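You operate a simulated robot arm through the tools that you are given. There is no shell and no other tool. Be economical: measure what you need, move in short steps, check, and stop when the job is done.

Carry out the task below with a simulated two-armed robot. There is one attempt and no reset: what you move stays moved.

TASK
Pour milk into the grey jug up to 300 ML.
Fine: the blue carton goes back in the bottle rack; shut the fridge door. Set down upright: blue milk carton.

It is judged by the outcome, as a careful person would: the job done as asked, and still so three seconds after it is handed in. It fails if anything else is knocked over, pushed out of place, dropped, spilled or broken.

THE ROBOT
Two 7-joint arms with two-finger parallel grippers on one trunk, on a base that drives. Base frame: it is fixed to the floor where the robot stands at the start and does not move with it; the origin is under the middle of the robot, x ahead of it, y to its left, z up. Lengths are in mm, angles in rad, forces in N, time in s.
The left shoulder is at the start at [50, 168, 1174], the right one opposite. With the tool pointing down near the work surface each hand reaches from about 200 to 660 mm from the robot's upright axis, wherever it stands, measured 20 degrees to its own side. Places, roughly: bottle rack of the fridge door [500, 200, 900]; fridge door [400, 200, 1100]. Payload 1.57 kg a hand.
The TCP of each hand is the grasp point between the finger pads, 30 mm short of the fingertips. In the tool frame z runs along the fingers and y along their closing line. The gripper opens to 80 mm. The fingers are 17 mm wide and 12 mm thick; the gripper's body (40 by 82 mm) begins 80 mm behind the TCP.
Orientation is told as [roll, pitch, yaw] about the base's x, y, z axes, in that order, counted from this pose: with the fingers straight down and closing along the base's y, the tool's x points along the base's -x, its y along +y and its z along -z.

THE INTERFACE
- The arms move only by the tool arm_command. It takes "left_rows", "right_rows" or both (then of equal length, played together; a hand with none holds still); each is one flat list of numbers, 7 for each row, row after row: the shift along the tool's x, y, z in mm, then the turn, a rotation vector about the tool's x, y, z in rad, then the gripper command, from -1 (shut) to 1 (fully open), values between in proportion. In form: [tx, ty, tz, ax, ay, az, gripper, tx, ty, tz, ax, ay, az, gripper, ...]. A call has 1 to 12 rows; each row is the pose to reach, as a shift and turn from the pose commanded when the call began, along the tool's axes at that moment. Rows are played at 5 a second. More than 50 mm and 0.15 rad between two rows, or a gripper value outside its range, and nothing of the call is played. A pose out of reach is approached as far as the arm can. The call stops where the force on the tool passes 90 N (or 10 N more than at its start, if that is more) or the arm is blocked; 0.2 s more then pass. Each finger travels about 45 mm/s and halts on what it meets, pressing with about 23 N; the grip force reading is that of the motor and also rises with nothing between the fingers. The clock runs only during rows and for 0.2 s after the last one: add rows that repeat a pose to give the fingers time. It gives the time, the measured TCP pose, the force on the tool (base axes), the opening and the grip force at its end, in the units of the frame above (readings bear some noise), with the torque about the TCP (base axes, N m) and any sound that the robot's microphone picked up.
- Cameras (640 x 400 px; columns grow to the right, rows downward): "scene" is now at [117.4, 40.1, 1378]; the picture's right is [0.45, -0.90, 0.00], its down [-0.58, -0.29, -0.76] and it looks along [0.68, 0.34, -0.64] (base axes); focal length 214 px, centre (320, 200). "left" rides on the left gripper at [72, 7, -122] in its tool frame; the picture's right is [-0.09, 1.00, 0.00], its down [-0.84, -0.08, -0.54] and it looks along [-0.54, -0.05, 0.84] (tool axes); focal length 238 px, centre (320, 200). "right" rides on the right gripper at [72, -7, -122] in its tool frame; the picture's right is [0.09, 1.00, 0.00], its down [-0.84, 0.08, -0.54] and it looks along [-0.54, 0.05, 0.84] (tool axes); focal length 238 px, centre (320, 200). There is no depth. A picture from a camera that has moved, and an enlarged one, comes with that camera's place and axes in the base frame and with its lens.
- capture(camera): a new picture of that camera. It takes no simulated time.
- slide_trunk(by): slides the trunk up (or, below 0, down) by that many mm; the arms and the scene camera ride with it, the base frame stays. It gives what a move gives, with no picture.
- base_move(legs): drives the robot by 1 to 6 legs, each [ahead, left, turn to the left] in mm, mm and rad, along the robot's own axes; the way and the turn of a leg run together, so that a leg with both is an arc; at most 1500 mm and 3.142 rad a leg. The arms and the cameras ride along, it lands a little off, and it stops where it bumps. It gives what a move gives.
- aim_head(pan, tilt): turns the head with the scene camera to pan (to the left, within 1.396 rad either way) and tilt (down, from -0.506 to 1.204), counted from straight ahead of the robot. It gives what a move gives.
- zoom(camera, box): a new picture of the part [left, top, right, bottom] of that camera's present view, enlarged. It takes no simulated time.
- sign_off(): hands the job in; it is judged then, once.

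Go step by step. Nothing tells you exact positions but the pictures and the camera data: compare them with the known pose of the tool, close in by small moves and look again before you grip or let go. The budget is 120 turns and 92 pictures, counting those below and the enlarged ones. Unless the task says otherwise, let go and move clear before handing in, and close with one line.

The tools are called after ">>>" as name(argument=value, ...) on one line, values as JSON. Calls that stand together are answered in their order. arm_command: Moves the arms, as the interface text tells. Its arguments: {"type":"object","properties":{"left_rows":{"type":"array"},"right_rows":{"type":"array"}},"required":[]} The other tools are called the same way: slide_trunk (by) slides the trunk up or down; base_move (legs) drives the base; aim_head (pan, tilt) turns the head that bears the scene camera; capture (camera) takes a picture; zoom (camera, box) takes an enlarged picture of a part of a camera's view; sign_off () hands the job in.

At the start:

```text
clock: 0.0
left_tcp_pos: [315.6, 395.0, 1345.5]
left_ee_rot: [0.0, 0.0, 0.0]
left_contact_force: [0.6, 0.1, 0.1]
left_torque: [0.0, -0.01, -0.02]
left_gripper_width: 79.9
left_grasp_force: 0.1
right_tcp_pos: [282.6, 22.2, 1319.0]
right_ee_rot: [-0.001, 0.0, 0.0]
right_contact_force: [0.4, -1.1, -0.1]
right_torque: [-0.01, -0.02, 0.0]
right_gripper_width: 80.0
right_grasp_force: 0.0
trunk travel left (down, up): [-343.0, 100.0]
robot x, y, heading: [-0.2, -2.6, 0.001]
head pan, tilt: [0.463, 0.7]
```

scene: 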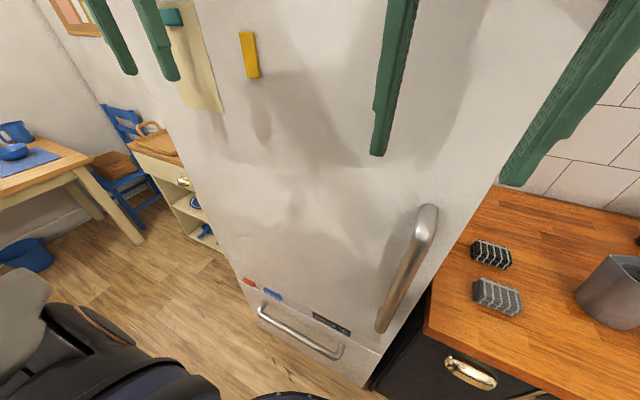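
right: 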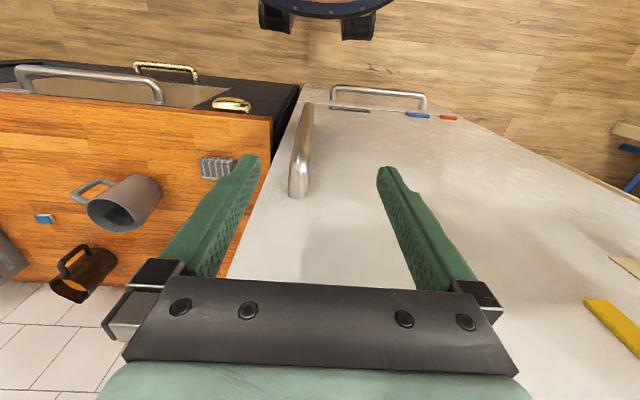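
left: 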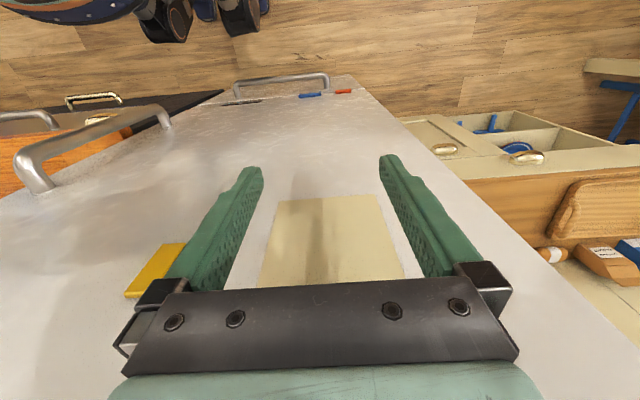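

The fridge door is shut, with its vertical handle on the right edge, and the counter with a grey jug is on the right. I'll look around before moving.

>>> aim_head(pan=-0.5, tilt=0.7)

>>> capture(camera="scene")

>>> aim_head(pan=0.2, tilt=0.5)

>>> capture(camera="scene")

```text
clock: 1.2
left_tcp_pos: [314.8, 398.1, 1345.6]
left_ee_rot: [0.001, 0.0, 0.0]
left_contact_force: [0.0, -1.0, -0.3]
left_torque: [0.01, 0.03, 0.01]
left_gripper_width: 80.0
left_grasp_force: 0.1
right_tcp_pos: [283.9, 22.3, 1320.2]
right_ee_rot: [0.001, 0.0, 0.001]
right_contact_force: [1.1, 0.7, 0.1]
right_torque: [0.01, -0.02, 0.0]
right_gripper_width: 79.8
right_grasp_force: 0.1
trunk travel left (down, up): [-343.0, 100.0]
robot x, y, heading: [-1.8, 0.3, 0.003]
head pan, tilt: [-0.499, 0.7]
```

```text
88 pictures are left
camera scene: at [116.0, -38.3, 1378.1], right [-0.48, -0.88, 0.0], down [-0.57, 0.31, -0.76], along [0.67, -0.37, -0.64], focal length 214 px, centre (320, 200)
```

scene: 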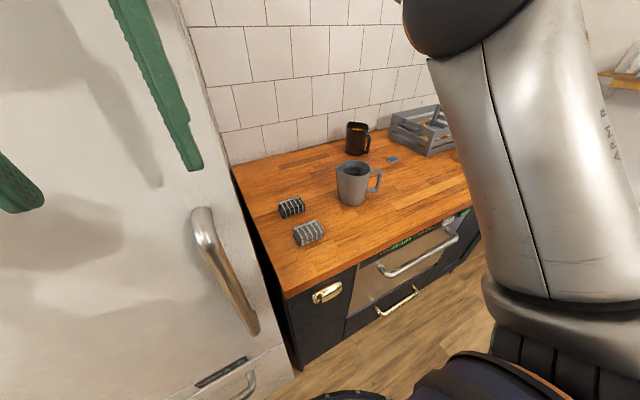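

```text
clock: 2.3
left_tcp_pos: [315.1, 396.5, 1345.3]
left_ee_rot: [-0.001, -0.001, 0.0]
left_contact_force: [0.2, 0.3, -0.2]
left_torque: [0.01, 0.02, 0.01]
left_gripper_width: 80.2
left_grasp_force: 0.0
right_tcp_pos: [283.8, 21.2, 1319.5]
right_ee_rot: [0.002, -0.002, 0.0]
right_contact_force: [0.3, 0.3, -0.7]
right_torque: [-0.01, 0.0, -0.02]
right_gripper_width: 80.0
right_grasp_force: 0.0
trunk travel left (down, up): [-343.0, 100.0]
robot x, y, heading: [1.3, -2.2, -0.002]
head pan, tilt: [0.201, 0.499]
```

```text
87 pictures are left
camera scene: at [130.6, 20.4, 1395.7], right [0.2, -0.98, 0.0], down [-0.47, -0.1, -0.88], along [0.86, 0.17, -0.48], focal length 214 px, centre (320, 200)
```

scene: 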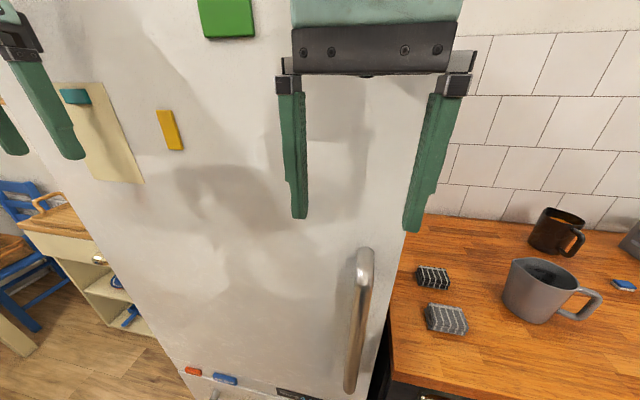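

The handle looks to be near (370, 0), spanning z of about 770 to 1180, with the hinge near y = 510. The jug is near (555, -400) on a counter at about z = 900. I'll zoom in on the jug to look for level marks.

>>> zoom(camera="scene", box=[480, 180, 640, 340])

>>> zoom(camera="right", box=[0, 130, 300, 310])

```text
2.50 times, centred on (560, 260) of scene
camera zoom: at [130.6, 20.4, 1395.7], right [0.2, -0.98, 0.0], down [-0.47, -0.1, -0.88], along [0.86, 0.17, -0.48], focal length 536 px, centre (-280, 50)
```

zoom: 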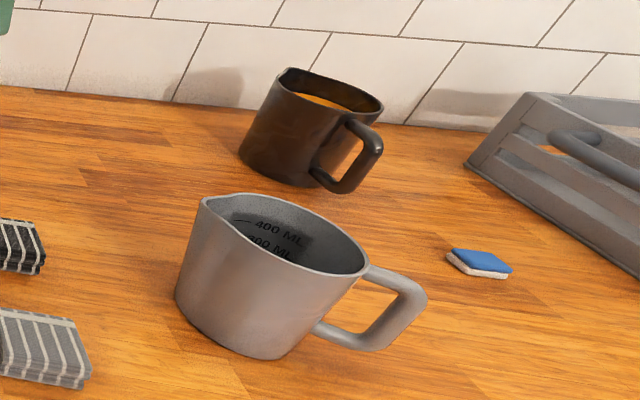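

```text
2.13 times, centred on (150, 220) of right
camera zoom: at [210.2, 14.3, 1441.0], right [-0.09, 1.0, 0.0], down [0.84, 0.08, 0.54], along [0.54, 0.05, -0.84], focal length 508 px, centre (683, 157)
```

zoom: 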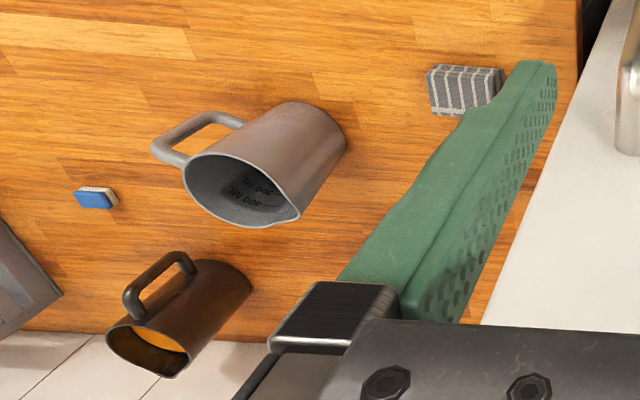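

The grey jug carries 300 and 400 ML marks inside. I'll back up and bring the right hand to point forward at handle height.

>>> base_move(legs=[[-280, -30, 0]])

>>> arm_command(right_rows=[0, 0, 29, 0, -0.143, 0, 1, 0, 0, 58, 0, -0.286, 0, 1, 0, 0, 87, 0, -0.428, 0, 1, 0, 0, 116, 0, -0.571, 0, 1, 0, 0, 145, 0, -0.714, 0, 1, 0, 0, 174, 0, -0.857, 0, 1, 0, 0, 203, 0, -1.0, 0, 1, 0, 0, 232, 0, -1.142, 0, 1, 0, 0, 261, 0, -1.285, 0, 1, 0, 0, 290, 0, -1.428, 0, 1, 0, 0, 319, 0, -1.571, 0, 1, 0, 0, 319, 0, -1.571, 0, 1])

>>> capture(camera="scene")

>>> capture(camera="right")

```text
clock: 4.3
left_tcp_pos: [33.7, 366.9, 1345.1]
left_ee_rot: [0.0, 0.001, 0.002]
left_contact_force: [-0.1, -0.7, -0.8]
left_torque: [0.0, -0.03, 0.0]
left_gripper_width: 80.1
left_grasp_force: 0.0
right_tcp_pos: [3.7, -10.6, 1320.2]
right_ee_rot: [0.002, 0.0, 0.0]
right_contact_force: [-0.8, 0.2, -1.3]
right_torque: [0.03, -0.05, 0.01]
right_gripper_width: 79.9
right_grasp_force: 0.0
trunk travel left (down, up): [-343.0, 100.0]
robot x, y, heading: [-281.3, -28.7, 0.003]
head pan, tilt: [0.201, 0.499]
```

```text
clock: 5.7
left_tcp_pos: [33.9, 367.0, 1346.2]
left_ee_rot: [0.001, 0.001, 0.001]
left_contact_force: [-0.5, -0.6, 0.2]
left_torque: [0.02, -0.02, 0.02]
left_gripper_width: 80.3
left_grasp_force: 0.0
right_tcp_pos: [5.5, -7.6, 1164.1]
right_ee_rot: [0.023, -0.839, -0.017]
right_contact_force: [2.3, -7.9, 23.5]
right_torque: [0.2, 3.88, 1.31]
right_gripper_width: 79.9
right_grasp_force: 0.1
trunk travel left (down, up): [-343.0, 100.0]
robot x, y, heading: [-275.3, -30.6, 0.001]
head pan, tilt: [0.201, 0.499]
stopped in row 7 (right hand): the force on the tool passed its limit at 214 N (the readings are from after the stop); the commanded pose is now the measured one
```

```text
84 pictures are left
camera scene: at [-148.5, -10.0, 1395.8], right [0.2, -0.98, 0.0], down [-0.47, -0.1, -0.88], along [0.86, 0.18, -0.48], focal length 214 px, centre (320, 200)
```

scene: 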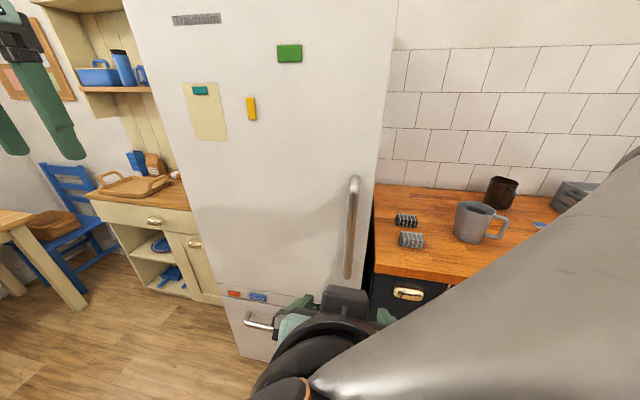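

```text
83 pictures are left
camera right: at [-134.8, -15.5, 1191.0], right [-0.06, 1.0, -0.05], down [0.16, 0.06, 0.99], along [0.99, 0.05, -0.16], focal length 238 px, centre (320, 200)
```

right: 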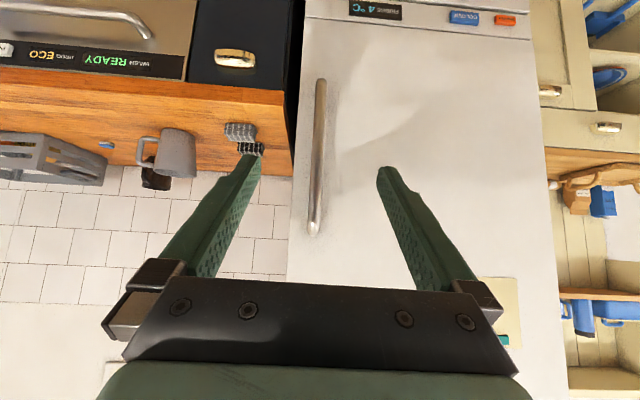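

The hand bumped my own arm or body because it was tucked too close in. I'll extend it forward first and then finish the rotation.

>>> arm_command(right_rows=[-30, 0, 33, 0, 0, 0, 1, -60, 0, 67, 0, 0, 0, 1, -94, 0, 104, 0, 0, 0, 1, -127, 0, 141, 0, 0, 0, 1, -114, 0, 176, 0, -0.146, 0, 1, -96, 0, 205, 0, -0.292, 0, 1, -79, 0, 235, 0, -0.438, 0, 1, -61, 0, 265, 0, -0.584, 0, 1, -44, 0, 295, 0, -0.731, 0, 1, -44, 0, 295, 0, -0.731, 0, 1])

>>> capture(camera="right")

>>> capture(camera="scene")

```text
refused: row 3 steps farther than a row can; nothing moved
```

```text
82 pictures are left
camera right: at [-134.8, -15.5, 1191.0], right [-0.06, 1.0, -0.05], down [0.16, 0.06, 0.99], along [0.99, 0.05, -0.16], focal length 238 px, centre (320, 200)
```

right: 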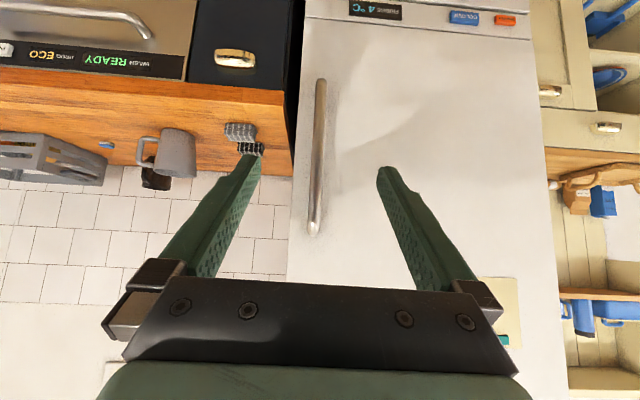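

```text
81 pictures are left
camera scene: at [-148.5, -10.0, 1395.8], right [0.2, -0.98, 0.0], down [-0.47, -0.1, -0.88], along [0.86, 0.18, -0.48], focal length 214 px, centre (320, 200)
```

scene: 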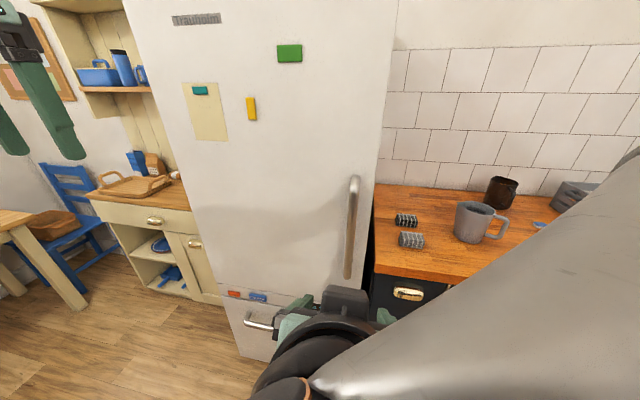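

The steps were slightly too long, so I'll repeat with shorter ones.

>>> arm_command(right_rows=[-30, 0, 33, 0, 0, 0, 1, -60, 0, 67, 0, 0, 0, 1, -90, 0, 100, 0, 0, 0, 1, -120, 0, 134, 0, 0, 0, 1, -106, 0, 166, 0, -0.146, 0, 1, -89, 0, 196, 0, -0.292, 0, 1, -72, 0, 226, 0, -0.438, 0, 1, -54, 0, 256, 0, -0.584, 0, 1, -44, 0, 290, 0, -0.731, 0, 1, -44, 0, 290, 0, -0.731, 0, 1])

>>> capture(camera="right")

```text
clock: 7.9
left_tcp_pos: [34.7, 367.3, 1345.7]
left_ee_rot: [0.001, 0.0, 0.002]
left_contact_force: [-0.6, 0.6, 0.0]
left_torque: [-0.01, 0.0, 0.01]
left_gripper_width: 79.8
left_grasp_force: 0.1
right_tcp_pos: [250.2, -7.8, 1003.0]
right_ee_rot: [1.633, -1.557, -1.631]
right_contact_force: [-0.3, 0.0, 0.5]
right_torque: [0.05, 0.02, 0.06]
right_gripper_width: 79.8
right_grasp_force: 0.1
trunk travel left (down, up): [-343.0, 100.0]
robot x, y, heading: [-281.9, -28.0, 0.006]
head pan, tilt: [0.201, 0.499]
```

```text
80 pictures are left
camera right: at [127.3, -13.2, 929.1], right [0.0, 1.0, -0.08], down [-0.54, 0.06, 0.84], along [0.84, 0.05, 0.54], focal length 238 px, centre (320, 200)
```

right: 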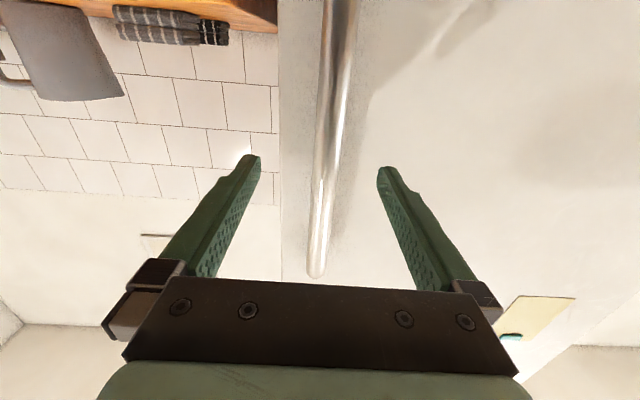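

The handle bar is centred between the fingers at about y = 7. I'll slide forward onto it and close.

>>> arm_command(right_rows=[0, 7, 40, 0, 0, 0, 1, 0, 14, 75, 0, 0, 0, 1, 0, 14, 107, 0, 0, 0, 1, 0, 14, 107, 0, 0, 0, 1])

>>> capture(camera="right")

>>> capture(camera="scene")

```text
clock: 8.9
left_tcp_pos: [26.3, 366.4, 1348.0]
left_ee_rot: [0.0, -0.007, 0.002]
left_contact_force: [0.1, 0.5, 1.2]
left_torque: [0.0, -0.01, -0.02]
left_gripper_width: 79.8
left_grasp_force: 0.0
right_tcp_pos: [346.8, 8.6, 1001.7]
right_ee_rot: [1.359, -1.554, -1.353]
right_contact_force: [-59.0, -6.2, 2.0]
right_torque: [0.24, -0.18, -2.84]
right_gripper_width: 80.1
right_grasp_force: 0.0
trunk travel left (down, up): [-343.0, 100.0]
robot x, y, heading: [-281.1, -31.0, 0.004]
head pan, tilt: [0.201, 0.499]
```

```text
79 pictures are left
camera right: at [223.3, 3.1, 929.1], right [-0.01, 1.0, -0.08], down [-0.54, 0.06, 0.84], along [0.84, 0.05, 0.54], focal length 238 px, centre (320, 200)
```

right: 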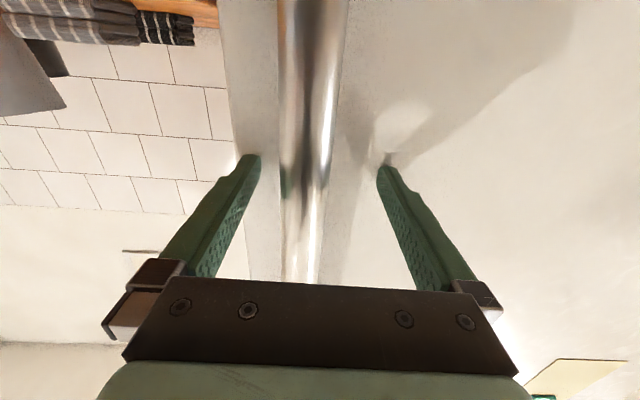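

```text
78 pictures are left
camera scene: at [-157.0, -11.0, 1396.7], right [0.2, -0.98, 0.0], down [-0.46, -0.1, -0.88], along [0.86, 0.18, -0.47], focal length 214 px, centre (320, 200)
```

scene: 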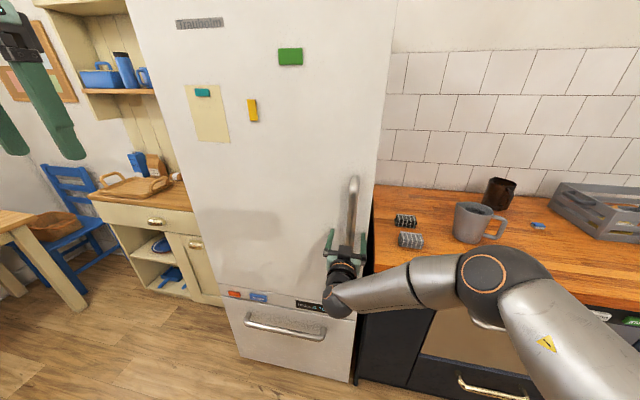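

The fingertips are touching the door face at about x = 378, and the bar is well inside the fingers. I'll back off slightly and grip.

>>> arm_command(right_rows=[0, 0, -8, 0, 0, 0, 1, 0, 0, -8, 0, 0, 0, -1, 0, 0, -8, 0, 0, 0, -1, 0, 0, -8, 0, 0, 0, -1, 0, 0, -8, 0, 0, 0, -1, 0, 0, -8, 0, 0, 0, -1])

>>> capture(camera="right")

```text
clock: 10.3
left_tcp_pos: [30.8, 363.6, 1347.4]
left_ee_rot: [0.002, -0.004, 0.003]
left_contact_force: [0.5, 0.1, -0.1]
left_torque: [0.01, -0.01, -0.04]
left_gripper_width: 80.1
left_grasp_force: 0.1
right_tcp_pos: [347.5, 3.0, 1004.5]
right_ee_rot: [1.869, -1.555, -1.871]
right_contact_force: [-30.1, -25.2, 2.9]
right_torque: [-0.36, 0.29, 1.23]
right_gripper_width: 30.8
right_grasp_force: 22.9
trunk travel left (down, up): [-343.0, 100.0]
robot x, y, heading: [-280.3, -29.3, 0.002]
head pan, tilt: [0.201, 0.499]
```

```text
77 pictures are left
camera right: at [223.9, -1.7, 930.3], right [0.0, 1.0, -0.08], down [-0.55, 0.07, 0.84], along [0.84, 0.04, 0.54], focal length 238 px, centre (320, 200)
```

right: 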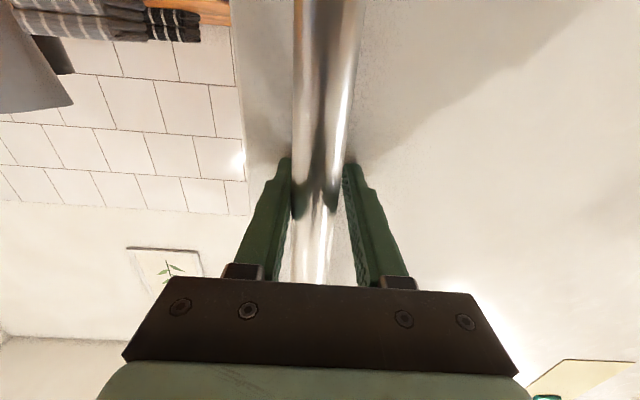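

The bar is gripped at 31 mm wide. I'll pull the door open along an arc about the hinge, near (400, 490).

>>> arm_command(right_rows=[0, 3, -24, 0.05, 0, 0, -1, 0, 8, -48, 0.1, 0, 0, -1, 0, 13, -72, 0.15, 0, 0, -1, 0, 20, -96, 0.2, 0, 0, -1, 0, 28, -119, 0.25, 0, 0, -1, 0, 37, -142, 0.3, 0, 0, -1, 0, 47, -164, 0.35, 0, 0, -1, 0, 59, -186, 0.4, 0, 0, -1])

>>> capture(camera="scene")

```text
clock: 11.8
left_tcp_pos: [33.6, 363.4, 1346.1]
left_ee_rot: [-0.001, -0.001, 0.001]
left_contact_force: [0.7, 0.1, -0.8]
left_torque: [-0.08, 0.0, 0.02]
left_gripper_width: 80.3
left_grasp_force: 0.0
right_tcp_pos: [203.3, 26.0, 1003.2]
right_ee_rot: [-2.909, -1.56, 2.523]
right_contact_force: [-16.7, -39.1, 8.7]
right_torque: [-0.07, -0.28, 1.91]
right_gripper_width: 25.0
right_grasp_force: 36.2
right hand out of reach, approached as far as the arm can: row 7
trunk travel left (down, up): [-343.0, 100.0]
robot x, y, heading: [-280.3, -27.6, -0.004]
head pan, tilt: [0.201, 0.499]
stopped in row 7 (right hand): the force on the tool passed its limit at 92 N (the readings are from after the stop); the commanded pose is now the measured one
```

```text
76 pictures are left
camera scene: at [-151.3, -13.7, 1396.2], right [0.2, -0.98, 0.0], down [-0.47, -0.09, -0.88], along [0.86, 0.17, -0.48], focal length 214 px, centre (320, 200)
```

scene: 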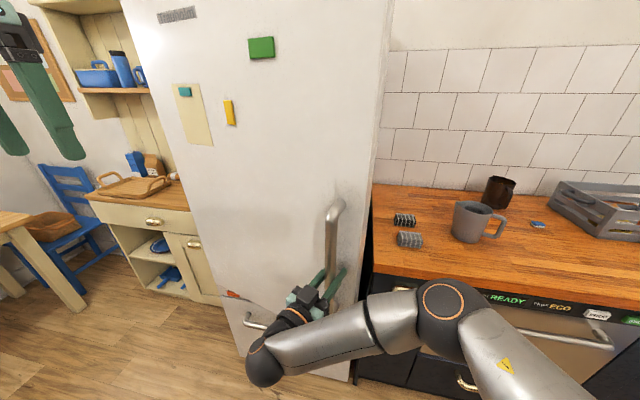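

The door is open by roughly 17°, and the arm has hit its wrist limit. I'll keep the grip and drive the base back along the arc.

>>> base_move(legs=[[-65, 34, 0], [-59, 43, 0]])

>>> capture(camera="scene")

```text
clock: 13.5
left_tcp_pos: [-92.1, 432.5, 1349.6]
left_ee_rot: [0.009, -0.006, 0.001]
left_contact_force: [-0.4, -0.4, 0.9]
left_torque: [0.0, 0.0, 0.02]
left_gripper_width: 80.1
left_grasp_force: 0.1
right_tcp_pos: [78.0, 96.9, 1003.3]
right_ee_rot: [-2.374, -1.567, 1.983]
right_contact_force: [-48.3, -72.5, 2.0]
right_torque: [0.0, -0.11, 0.56]
right_gripper_width: 35.3
right_grasp_force: 42.8
trunk travel left (down, up): [-343.0, 100.0]
robot x, y, heading: [-402.0, 40.8, -0.002]
head pan, tilt: [0.201, 0.499]
```

```text
75 pictures are left
camera scene: at [-277.2, 55.2, 1396.6], right [0.2, -0.98, -0.01], down [-0.46, -0.09, -0.88], along [0.86, 0.18, -0.47], focal length 214 px, centre (320, 200)
```

scene: 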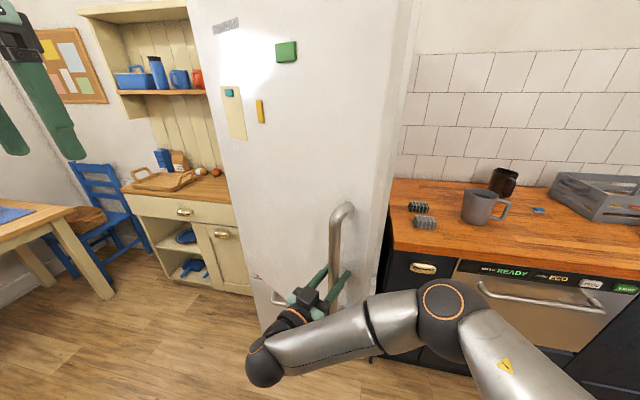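

The door is about 33° open. I'll release the handle, back off along the fingers, and check the floor space to my right.

>>> arm_command(right_rows=[0, 0, 0, 0, 0, 0, 1, 0, 0, 0, 0, 0, 0, 1, 0, 0, 0, 0, 0, 0, 1, 0, 0, -40, 0, 0, 0, 1, 0, 0, -80, 0, 0, 0, 1, 0, 0, -110, 0, 0, 0, 1])

>>> aim_head(pan=-1.39, tilt=0.5)

>>> capture(camera="scene")

>>> aim_head(pan=0.1, tilt=0.5)

>>> capture(camera="scene")

```text
clock: 14.9
left_tcp_pos: [-87.4, 440.8, 1344.6]
left_ee_rot: [0.003, 0.0, 0.003]
left_contact_force: [0.1, -0.3, 1.6]
left_torque: [0.0, 0.01, -0.02]
left_gripper_width: 79.8
left_grasp_force: 0.0
right_tcp_pos: [82.4, 101.2, 999.5]
right_ee_rot: [-1.411, -1.559, 1.02]
right_contact_force: [-0.7, 2.0, -1.7]
right_torque: [0.12, 0.0, -0.03]
right_gripper_width: 79.0
right_grasp_force: 0.1
right hand out of reach, approached as far as the arm can: row 4, 5, 6
trunk travel left (down, up): [-343.0, 100.0]
robot x, y, heading: [-404.1, 45.9, 0.003]
head pan, tilt: [0.201, 0.499]
```

```text
clock: 16.6
left_tcp_pos: [-86.9, 442.1, 1345.2]
left_ee_rot: [-0.001, 0.001, 0.003]
left_contact_force: [1.0, 0.2, 0.3]
left_torque: [0.02, 0.01, 0.0]
left_gripper_width: 79.9
left_grasp_force: 0.1
right_tcp_pos: [82.0, 101.5, 999.6]
right_ee_rot: [-1.436, -1.559, 1.048]
right_contact_force: [-0.4, 2.6, -1.9]
right_torque: [0.14, 0.03, -0.07]
right_gripper_width: 78.9
right_grasp_force: 0.0
trunk travel left (down, up): [-343.0, 100.0]
robot x, y, heading: [-401.5, 43.8, 0.001]
head pan, tilt: [-1.389, 0.499]
```

```text
74 pictures are left
camera scene: at [-343.3, -43.3, 1395.8], right [-0.98, -0.18, 0.0], down [-0.09, 0.47, -0.88], along [0.16, -0.86, -0.48], focal length 214 px, centre (320, 200)
```

scene: 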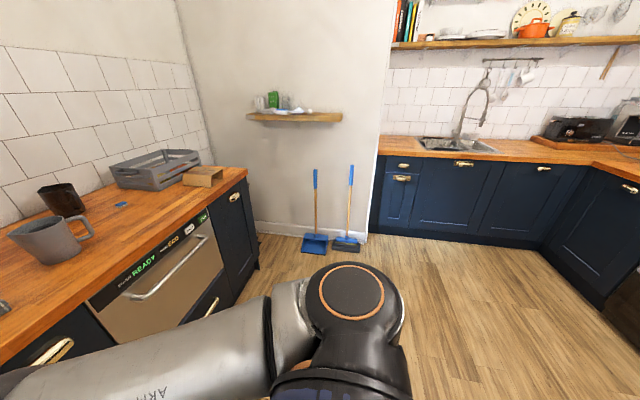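

```text
clock: 18.1
left_tcp_pos: [-85.9, 441.6, 1344.2]
left_ee_rot: [0.001, 0.0, 0.001]
left_contact_force: [0.2, 0.1, -0.5]
left_torque: [0.0, 0.01, 0.03]
left_gripper_width: 79.9
left_grasp_force: 0.0
right_tcp_pos: [82.4, 102.0, 998.3]
right_ee_rot: [-1.454, -1.559, 1.063]
right_contact_force: [-0.6, 1.0, -0.8]
right_torque: [0.03, -0.03, -0.05]
right_gripper_width: 79.0
right_grasp_force: 0.1
trunk travel left (down, up): [-343.0, 100.0]
robot x, y, heading: [-402.5, 45.9, -0.003]
head pan, tilt: [0.099, 0.499]
```

```text
73 pictures are left
camera scene: at [-269.3, 55.2, 1395.8], right [0.1, -0.99, 0.0], down [-0.48, -0.05, -0.88], along [0.87, 0.09, -0.48], focal length 214 px, centre (320, 200)
```

scene: 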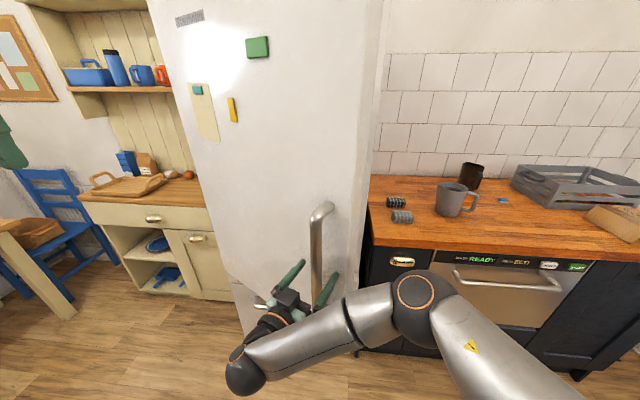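

There is plenty of open floor to the right. The arm itself can't retract from this pose, so I'll back the base off the handle along the finger direction.

>>> base_move(legs=[[-130, 53, 0], [-100, 0, 0]])

>>> capture(camera="scene")

```text
clock: 20.2
left_tcp_pos: [-312.5, 493.1, 1345.2]
left_ee_rot: [-0.001, -0.001, -0.002]
left_contact_force: [0.1, -0.9, 1.2]
left_torque: [-0.04, -0.01, 0.0]
left_gripper_width: 79.9
left_grasp_force: 0.1
right_tcp_pos: [-143.5, 152.2, 999.9]
right_ee_rot: [-1.52, -1.561, 1.128]
right_contact_force: [0.6, -0.1, 0.0]
right_torque: [-0.02, 0.02, -0.01]
right_gripper_width: 80.0
right_grasp_force: 0.0
trunk travel left (down, up): [-343.0, 100.0]
robot x, y, heading: [-627.1, 99.1, -0.007]
head pan, tilt: [0.099, 0.499]
```

```text
72 pictures are left
camera scene: at [-495.9, 107.5, 1395.9], right [0.1, -1.0, 0.0], down [-0.48, -0.05, -0.88], along [0.87, 0.08, -0.48], focal length 214 px, centre (320, 200)
```

scene: 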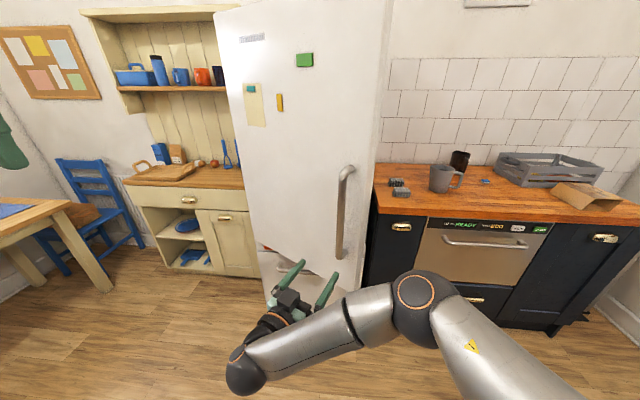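

The door is standing partly open. I'll straighten the right hand, move it to my right side, and drive round to face the inside of the door.

>>> arm_command(right_rows=[0, -40, 0, -0.13, 0, 0, 1, 0, -80, 0, -0.26, 0, 0, 1, 0, -120, 0, -0.39, 0, 0, 1, 0, -160, 0, -0.39, 0, 0, 1, 0, -160, 0, -0.39, 0, 0, 1])

>>> base_move(legs=[[0, -600, 0], [0, 0, 1.571], [0, -600, 0]])

>>> capture(camera="scene")

```text
clock: 21.4
left_tcp_pos: [-311.1, 494.3, 1345.3]
left_ee_rot: [0.001, -0.002, -0.003]
left_contact_force: [0.8, 0.2, -0.5]
left_torque: [-0.01, -0.01, 0.0]
left_gripper_width: 80.2
left_grasp_force: 0.1
right_tcp_pos: [-193.1, 14.5, 1008.2]
right_ee_rot: [-0.788, -1.556, 0.787]
right_contact_force: [1.4, 0.1, 0.5]
right_torque: [-0.01, 0.02, -0.02]
right_gripper_width: 79.9
right_grasp_force: 0.0
right hand out of reach, approached as far as the arm can: row 4, 5
trunk travel left (down, up): [-343.0, 100.0]
robot x, y, heading: [-626.5, 95.0, -0.004]
head pan, tilt: [0.099, 0.499]
```

```text
clock: 36.1
left_tcp_pos: [-423.6, -178.9, 1344.6]
left_ee_rot: [0.001, 0.001, 1.537]
left_contact_force: [0.4, 0.7, 0.5]
left_torque: [0.01, 0.01, 0.02]
left_gripper_width: 79.6
left_grasp_force: 0.1
right_tcp_pos: [56.4, -74.9, 1008.8]
right_ee_rot: [-0.796, -1.558, 2.332]
right_contact_force: [0.6, 0.5, -0.7]
right_torque: [0.04, -0.01, -0.01]
right_gripper_width: 79.9
right_grasp_force: 0.0
trunk travel left (down, up): [-343.0, 100.0]
robot x, y, heading: [-40.8, -507.7, 1.537]
head pan, tilt: [0.099, 0.499]
```

```text
71 pictures are left
camera scene: at [-42.0, -373.6, 1395.8], right [1.0, 0.07, 0.0], down [0.03, -0.48, -0.88], along [-0.06, 0.88, -0.48], focal length 214 px, centre (320, 200)
```

scene: 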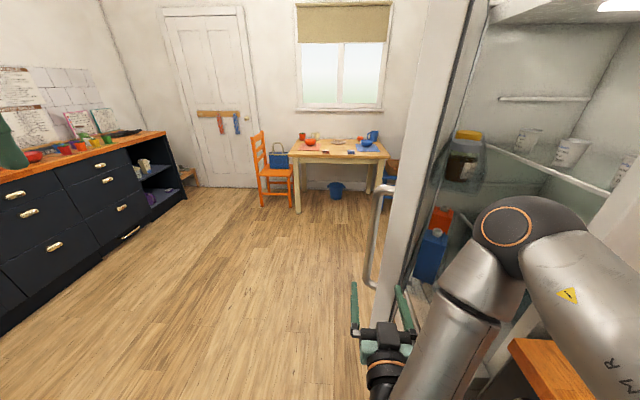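

I can see the inside of the door: a blue carton with a red one behind it low down, and a jar on the upper rack. I'll take a closer look.

>>> aim_head(pan=-0.4, tilt=0.5)

>>> capture(camera="scene")

>>> zoom(camera="scene", box=[200, 160, 400, 340])

>>> capture(camera="right")

```text
clock: 37.0
left_tcp_pos: [-424.7, -179.5, 1344.5]
left_ee_rot: [0.0, -0.001, 1.538]
left_contact_force: [0.4, 0.2, -0.7]
left_torque: [-0.01, -0.03, 0.01]
left_gripper_width: 80.0
left_grasp_force: 0.1
right_tcp_pos: [54.8, -74.5, 1009.1]
right_ee_rot: [-0.799, -1.558, 2.334]
right_contact_force: [0.0, -0.8, -0.6]
right_torque: [0.0, 0.04, -0.03]
right_gripper_width: 80.2
right_grasp_force: 0.1
trunk travel left (down, up): [-343.0, 100.0]
robot x, y, heading: [-37.3, -505.7, 1.539]
head pan, tilt: [-0.4, 0.499]
```

```text
70 pictures are left
camera scene: at [2.1, -381.8, 1395.8], right [0.91, -0.42, 0.0], down [-0.2, -0.43, -0.88], along [0.37, 0.8, -0.48], focal length 214 px, centre (320, 200)
```

scene: 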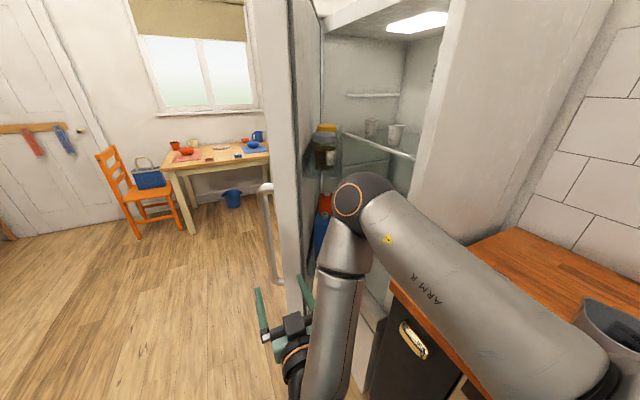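

```text
2.22 times, centred on (300, 250) of scene
camera zoom: at [2.1, -381.8, 1395.8], right [0.91, -0.42, 0.0], down [-0.2, -0.43, -0.88], along [0.37, 0.8, -0.48], focal length 477 px, centre (364, 89)
```

zoom: 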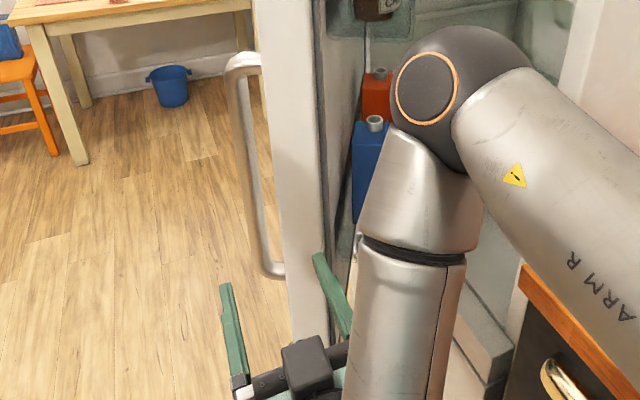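

```text
68 pictures are left
camera right: at [56.7, -197.6, 936.7], right [-0.99, 0.03, -0.1], down [-0.1, -0.53, 0.84], along [-0.03, 0.85, 0.53], focal length 238 px, centre (320, 200)
```

right: 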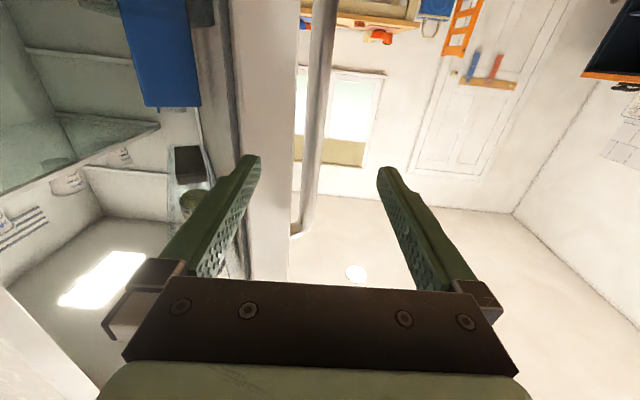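

The carton has a screw-top spout. I'll close the right gripper, shift it right so it clears the door's edge, and then enter the gap.

>>> arm_command(right_rows=[0, -40, 0, 0, 0, 0, -1, 0, -80, 0, 0, 0, 0, -1, 0, -120, 0, 0, 0, 0, -1, 0, -120, 0, 0, 0, 0, -1, 0, -120, 0, 0, 0, 0, -1])

>>> base_move(legs=[[0, -75, 0.03]])

>>> capture(camera="right")

>>> capture(camera="scene")

```text
clock: 38.2
left_tcp_pos: [-424.6, -178.7, 1344.5]
left_ee_rot: [0.0, 0.001, 1.537]
left_contact_force: [-0.2, 0.3, -0.8]
left_torque: [0.02, -0.05, 0.0]
left_gripper_width: 79.9
left_grasp_force: 0.1
right_tcp_pos: [92.5, -89.4, 1055.7]
right_ee_rot: [-0.698, -1.555, 2.23]
right_contact_force: [-0.8, -0.6, 0.5]
right_torque: [-0.04, 0.0, 0.0]
right_gripper_width: 0.0
right_grasp_force: 14.3
right hand out of reach, approached as far as the arm can: row 1, 2, 3, 4, 5
trunk travel left (down, up): [-343.0, 100.0]
robot x, y, heading: [-36.9, -507.0, 1.537]
head pan, tilt: [-0.4, 0.499]
```

```text
clock: 39.5
left_tcp_pos: [-361.4, -192.3, 1344.7]
left_ee_rot: [0.001, 0.001, 1.57]
left_contact_force: [-0.4, 0.3, -0.9]
left_torque: [0.0, 0.02, 0.02]
left_gripper_width: 80.2
left_grasp_force: 0.1
right_tcp_pos: [153.7, -87.4, 1054.5]
right_ee_rot: [-0.682, -1.555, 2.248]
right_contact_force: [-0.3, -0.6, -0.2]
right_torque: [0.01, 0.0, -0.03]
right_gripper_width: 0.0
right_grasp_force: 21.6
trunk travel left (down, up): [-343.0, 100.0]
robot x, y, heading: [34.7, -507.6, 1.566]
head pan, tilt: [-0.4, 0.499]
```

```text
67 pictures are left
camera right: at [159.4, -209.7, 983.9], right [-0.99, 0.01, -0.1], down [-0.09, -0.53, 0.84], along [-0.05, 0.85, 0.53], focal length 238 px, centre (320, 200)
```

right: 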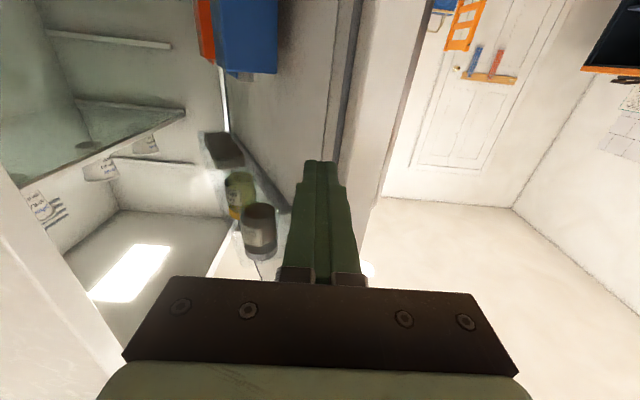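

```text
66 pictures are left
camera scene: at [73.1, -382.1, 1395.8], right [0.92, -0.39, 0.0], down [-0.19, -0.44, -0.88], along [0.34, 0.81, -0.48], focal length 214 px, centre (320, 200)
```

scene: 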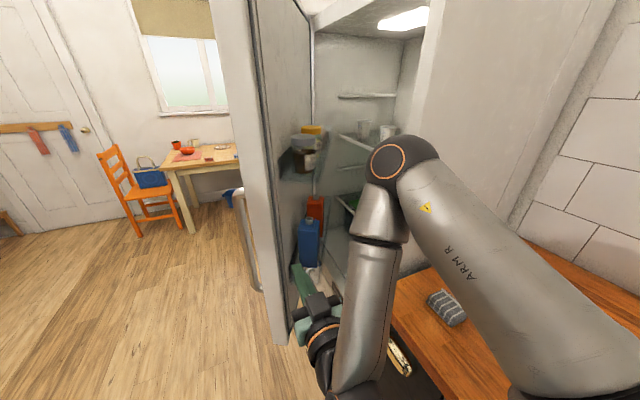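

I can now see the blue carton in the lower door rack, with jars in the upper rack. I'll shift 60 mm right and drive ahead, so the closed fingers sit on the inner side of the door's edge.

>>> base_move(legs=[[0, -60, 0], [100, 0, 0]])

>>> capture(camera="right")

>>> capture(camera="scene")

```text
clock: 40.4
left_tcp_pos: [-355.8, -192.2, 1343.7]
left_ee_rot: [-0.002, 0.001, 1.568]
left_contact_force: [0.4, 0.8, 0.0]
left_torque: [0.03, -0.02, -0.03]
left_gripper_width: 79.7
left_grasp_force: 0.1
right_tcp_pos: [158.0, -87.6, 1056.0]
right_ee_rot: [-0.722, -1.554, 2.288]
right_contact_force: [0.2, 0.7, 0.4]
right_torque: [0.0, -0.01, -0.03]
right_gripper_width: 0.0
right_grasp_force: 20.9
trunk travel left (down, up): [-343.0, 100.0]
robot x, y, heading: [41.4, -509.6, 1.57]
head pan, tilt: [-0.4, 0.499]
stopped in leg 1: the robot was blocked; the commanded pose is now the measured one
```

```text
65 pictures are left
camera right: at [163.7, -209.8, 983.8], right [-0.99, 0.0, -0.1], down [-0.09, -0.53, 0.84], along [-0.05, 0.85, 0.53], focal length 238 px, centre (320, 200)
```

right: 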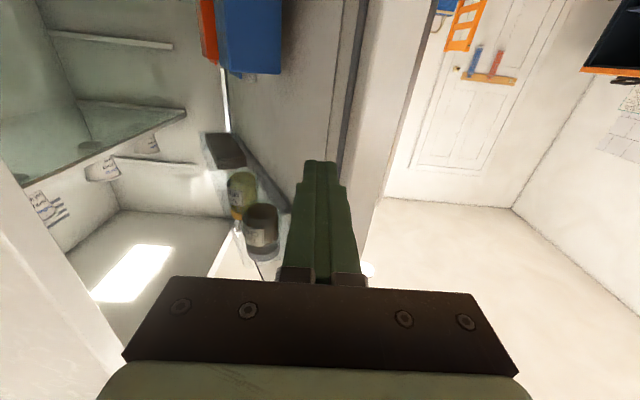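

```text
64 pictures are left
camera scene: at [77.0, -382.0, 1395.8], right [0.92, -0.39, 0.0], down [-0.19, -0.44, -0.88], along [0.34, 0.81, -0.48], focal length 214 px, centre (320, 200)
```

scene: 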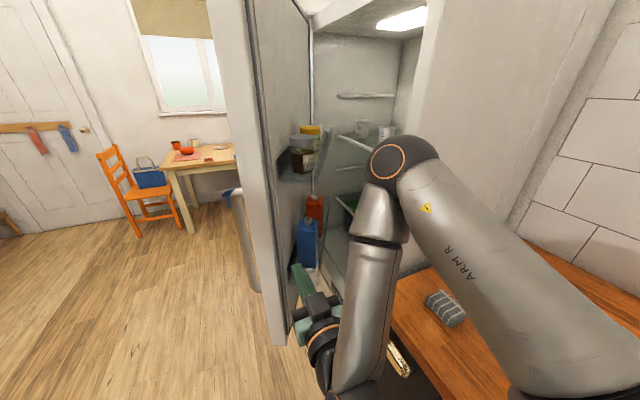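

The base is wide and met the counter side. I'll move a little left, turn slightly right, and enter the gap that way.

>>> base_move(legs=[[0, 40, 0], [0, 0, -0.27], [164, 45, 0]])

>>> capture(camera="right")

>>> capture(camera="scene")

```text
clock: 43.4
left_tcp_pos: [-297.2, 70.8, 1344.9]
left_ee_rot: [-0.001, 0.002, 1.301]
left_contact_force: [1.2, -0.2, -0.8]
left_torque: [-0.01, -0.01, 0.06]
left_gripper_width: 80.0
left_grasp_force: 0.1
right_tcp_pos: [226.8, 35.4, 1054.8]
right_ee_rot: [-0.679, -1.554, 1.976]
right_contact_force: [0.0, -0.4, -0.5]
right_torque: [0.03, 0.0, 0.02]
right_gripper_width: 0.1
right_grasp_force: 21.0
trunk travel left (down, up): [-343.0, 100.0]
robot x, y, heading: [-0.3, -342.3, 1.298]
head pan, tilt: [-0.4, 0.499]
```

```text
63 pictures are left
camera right: at [199.0, -84.7, 983.6], right [-0.96, 0.27, -0.1], down [-0.23, -0.49, 0.84], along [0.18, 0.83, 0.53], focal length 238 px, centre (320, 200)
```

right: 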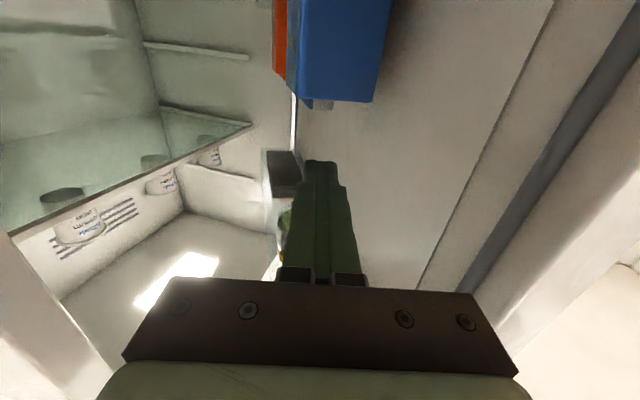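

```text
62 pictures are left
camera scene: at [69.5, -226.7, 1395.7], right [0.78, -0.62, 0.0], down [-0.3, -0.38, -0.88], along [0.55, 0.69, -0.48], focal length 214 px, centre (320, 200)
```

scene: 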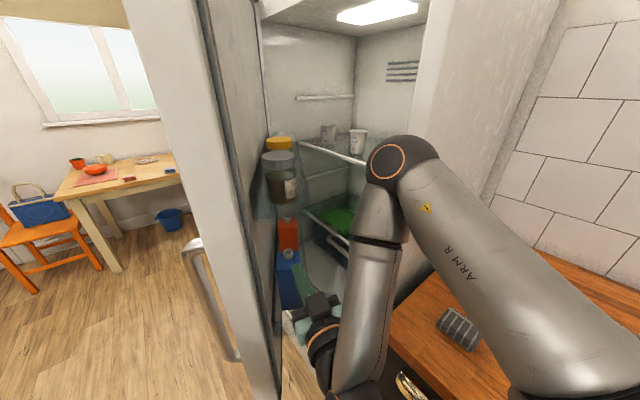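

The fingers are inside the gap, above the carton's top. I'll push the door further open by driving left.

>>> base_move(legs=[[15, 80, 0], [22, 86, 0]])

>>> capture(camera="scene")

```text
clock: 45.8
left_tcp_pos: [-448.7, 150.0, 1344.7]
left_ee_rot: [0.0, 0.002, 1.3]
left_contact_force: [-0.1, 0.0, -0.7]
left_torque: [0.0, -0.03, -0.03]
left_gripper_width: 79.9
left_grasp_force: 0.1
right_tcp_pos: [76.6, 116.2, 1055.8]
right_ee_rot: [-0.693, -1.554, 1.991]
right_contact_force: [0.5, -0.5, -0.6]
right_torque: [0.02, 0.03, -0.05]
right_gripper_width: 0.4
right_grasp_force: 21.7
trunk travel left (down, up): [-343.0, 100.0]
robot x, y, heading: [-150.1, -257.0, 1.298]
head pan, tilt: [-0.4, 0.499]
```

```text
61 pictures are left
camera scene: at [-81.3, -147.0, 1395.8], right [0.78, -0.62, 0.0], down [-0.3, -0.38, -0.88], along [0.55, 0.69, -0.48], focal length 214 px, centre (320, 200)
```

scene: 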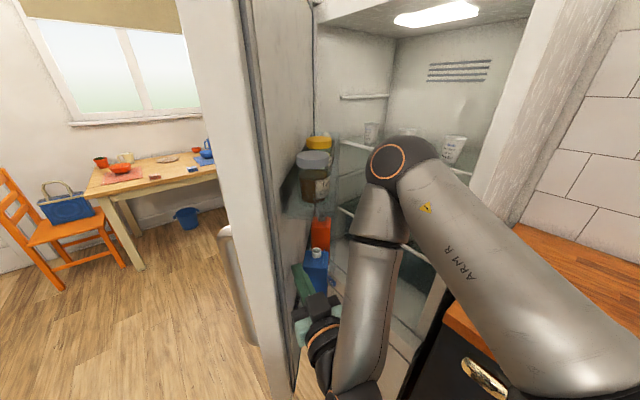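

The door is swinging open, so I'll keep pushing toward about 85°.

>>> base_move(legs=[[68, 91, 0], [130, 72, 0]])

>>> capture(camera="scene")

>>> capture(camera="right")

```text
clock: 48.2
left_tcp_pos: [-551.5, 385.0, 1344.6]
left_ee_rot: [0.002, 0.001, 1.302]
left_contact_force: [-1.0, -0.5, -0.6]
left_torque: [-0.06, 0.01, 0.02]
left_gripper_width: 80.3
left_grasp_force: 0.1
right_tcp_pos: [-26.6, 349.5, 1054.1]
right_ee_rot: [-0.682, -1.554, 1.978]
right_contact_force: [-0.3, 0.5, 0.0]
right_torque: [0.04, 0.0, -0.04]
right_gripper_width: 0.1
right_grasp_force: 21.2
trunk travel left (down, up): [-343.0, 100.0]
robot x, y, heading: [-250.7, -20.4, 1.302]
head pan, tilt: [-0.4, 0.499]
```

```text
60 pictures are left
camera scene: at [-184.0, 88.2, 1395.7], right [0.78, -0.62, 0.0], down [-0.3, -0.38, -0.88], along [0.55, 0.69, -0.48], focal length 214 px, centre (320, 200)
```

scene: 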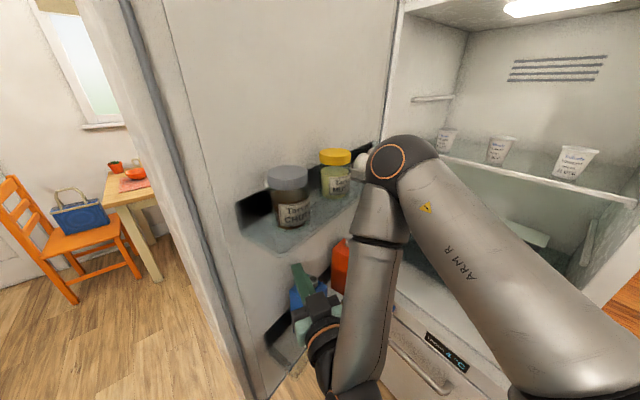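

```text
59 pictures are left
camera right: at [-54.6, 230.2, 983.7], right [-0.96, 0.27, -0.1], down [-0.23, -0.49, 0.84], along [0.17, 0.83, 0.53], focal length 238 px, centre (320, 200)
```

right: 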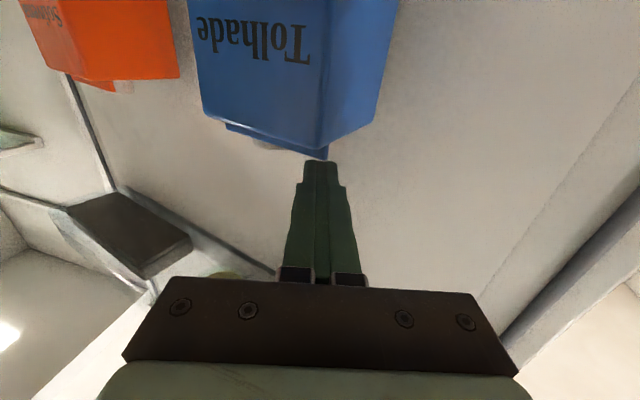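

The door is open far enough and the blue carton labelled "Tolhade" is in full reach. I'll back away and study the carton and rack.

>>> base_move(legs=[[-150, -40, 0]])

>>> aim_head(pan=-0.25, tilt=0.65)

>>> capture(camera="scene")

>>> capture(camera="right")

```text
clock: 49.6
left_tcp_pos: [-552.0, 230.6, 1345.2]
left_ee_rot: [0.001, 0.0, 1.301]
left_contact_force: [1.0, 0.0, 0.7]
left_torque: [0.04, -0.01, 0.01]
left_gripper_width: 79.9
left_grasp_force: 0.0
right_tcp_pos: [-27.4, 196.7, 1055.5]
right_ee_rot: [-0.715, -1.555, 2.011]
right_contact_force: [0.1, 0.8, 0.3]
right_torque: [0.01, -0.03, 0.02]
right_gripper_width: 0.1
right_grasp_force: 21.1
trunk travel left (down, up): [-343.0, 100.0]
robot x, y, heading: [-252.0, -181.8, 1.298]
head pan, tilt: [-0.4, 0.499]
```

```text
clock: 50.3
left_tcp_pos: [-551.5, 232.3, 1344.2]
left_ee_rot: [-0.001, 0.001, 1.301]
left_contact_force: [0.2, 0.1, -0.2]
left_torque: [0.02, 0.01, -0.05]
left_gripper_width: 79.8
left_grasp_force: 0.1
right_tcp_pos: [-28.1, 198.0, 1056.0]
right_ee_rot: [-0.688, -1.554, 1.985]
right_contact_force: [0.1, 0.1, 0.6]
right_torque: [0.04, -0.02, -0.04]
right_gripper_width: 0.1
right_grasp_force: 21.1
trunk travel left (down, up): [-343.0, 100.0]
robot x, y, heading: [-249.8, -177.5, 1.297]
head pan, tilt: [-0.25, 0.649]
```

```text
58 pictures are left
camera scene: at [-197.8, -61.3, 1382.4], right [0.87, -0.5, 0.0], down [-0.3, -0.52, -0.8], along [0.4, 0.69, -0.6], focal length 214 px, centre (320, 200)
```

scene: 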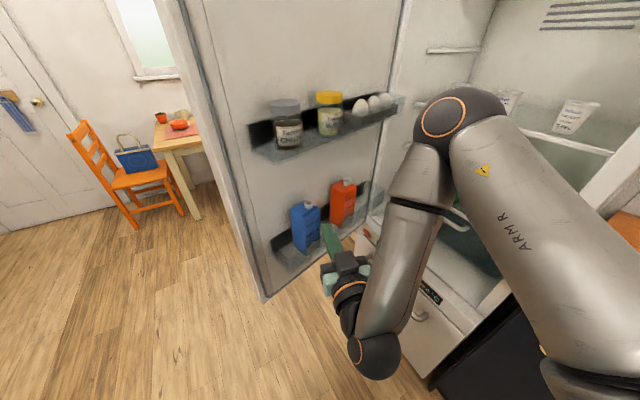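

```text
57 pictures are left
camera right: at [-55.0, 77.1, 983.8], right [-0.96, 0.27, -0.1], down [-0.23, -0.49, 0.84], along [0.18, 0.83, 0.53], focal length 238 px, centre (320, 200)
```

right: 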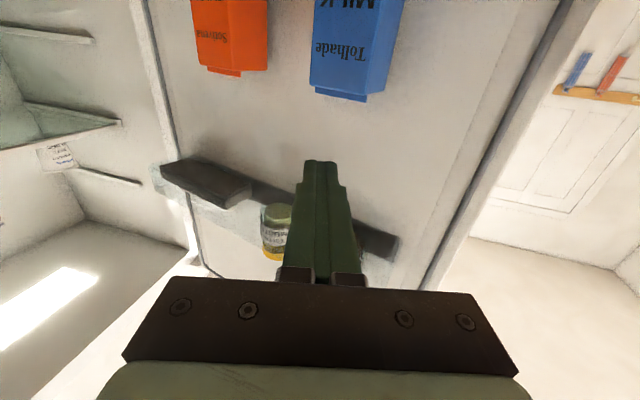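

>>> zoom(camera="scene", box=[240, 160, 400, 280])

```text
3.33 times, centred on (320, 220) of scene
camera zoom: at [-197.8, -61.3, 1382.4], right [0.87, -0.5, 0.0], down [-0.3, -0.52, -0.8], along [0.4, 0.69, -0.6], focal length 715 px, centre (320, 133)
```

zoom: 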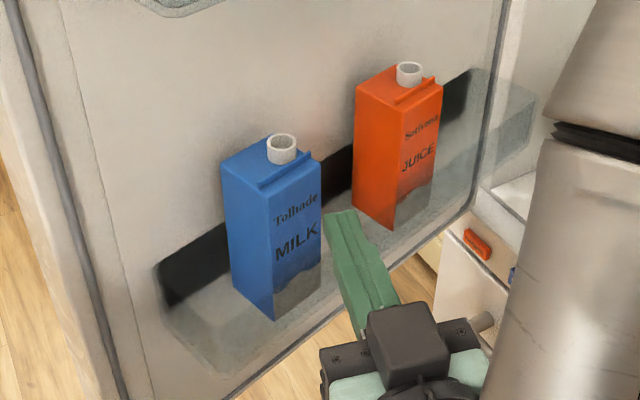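

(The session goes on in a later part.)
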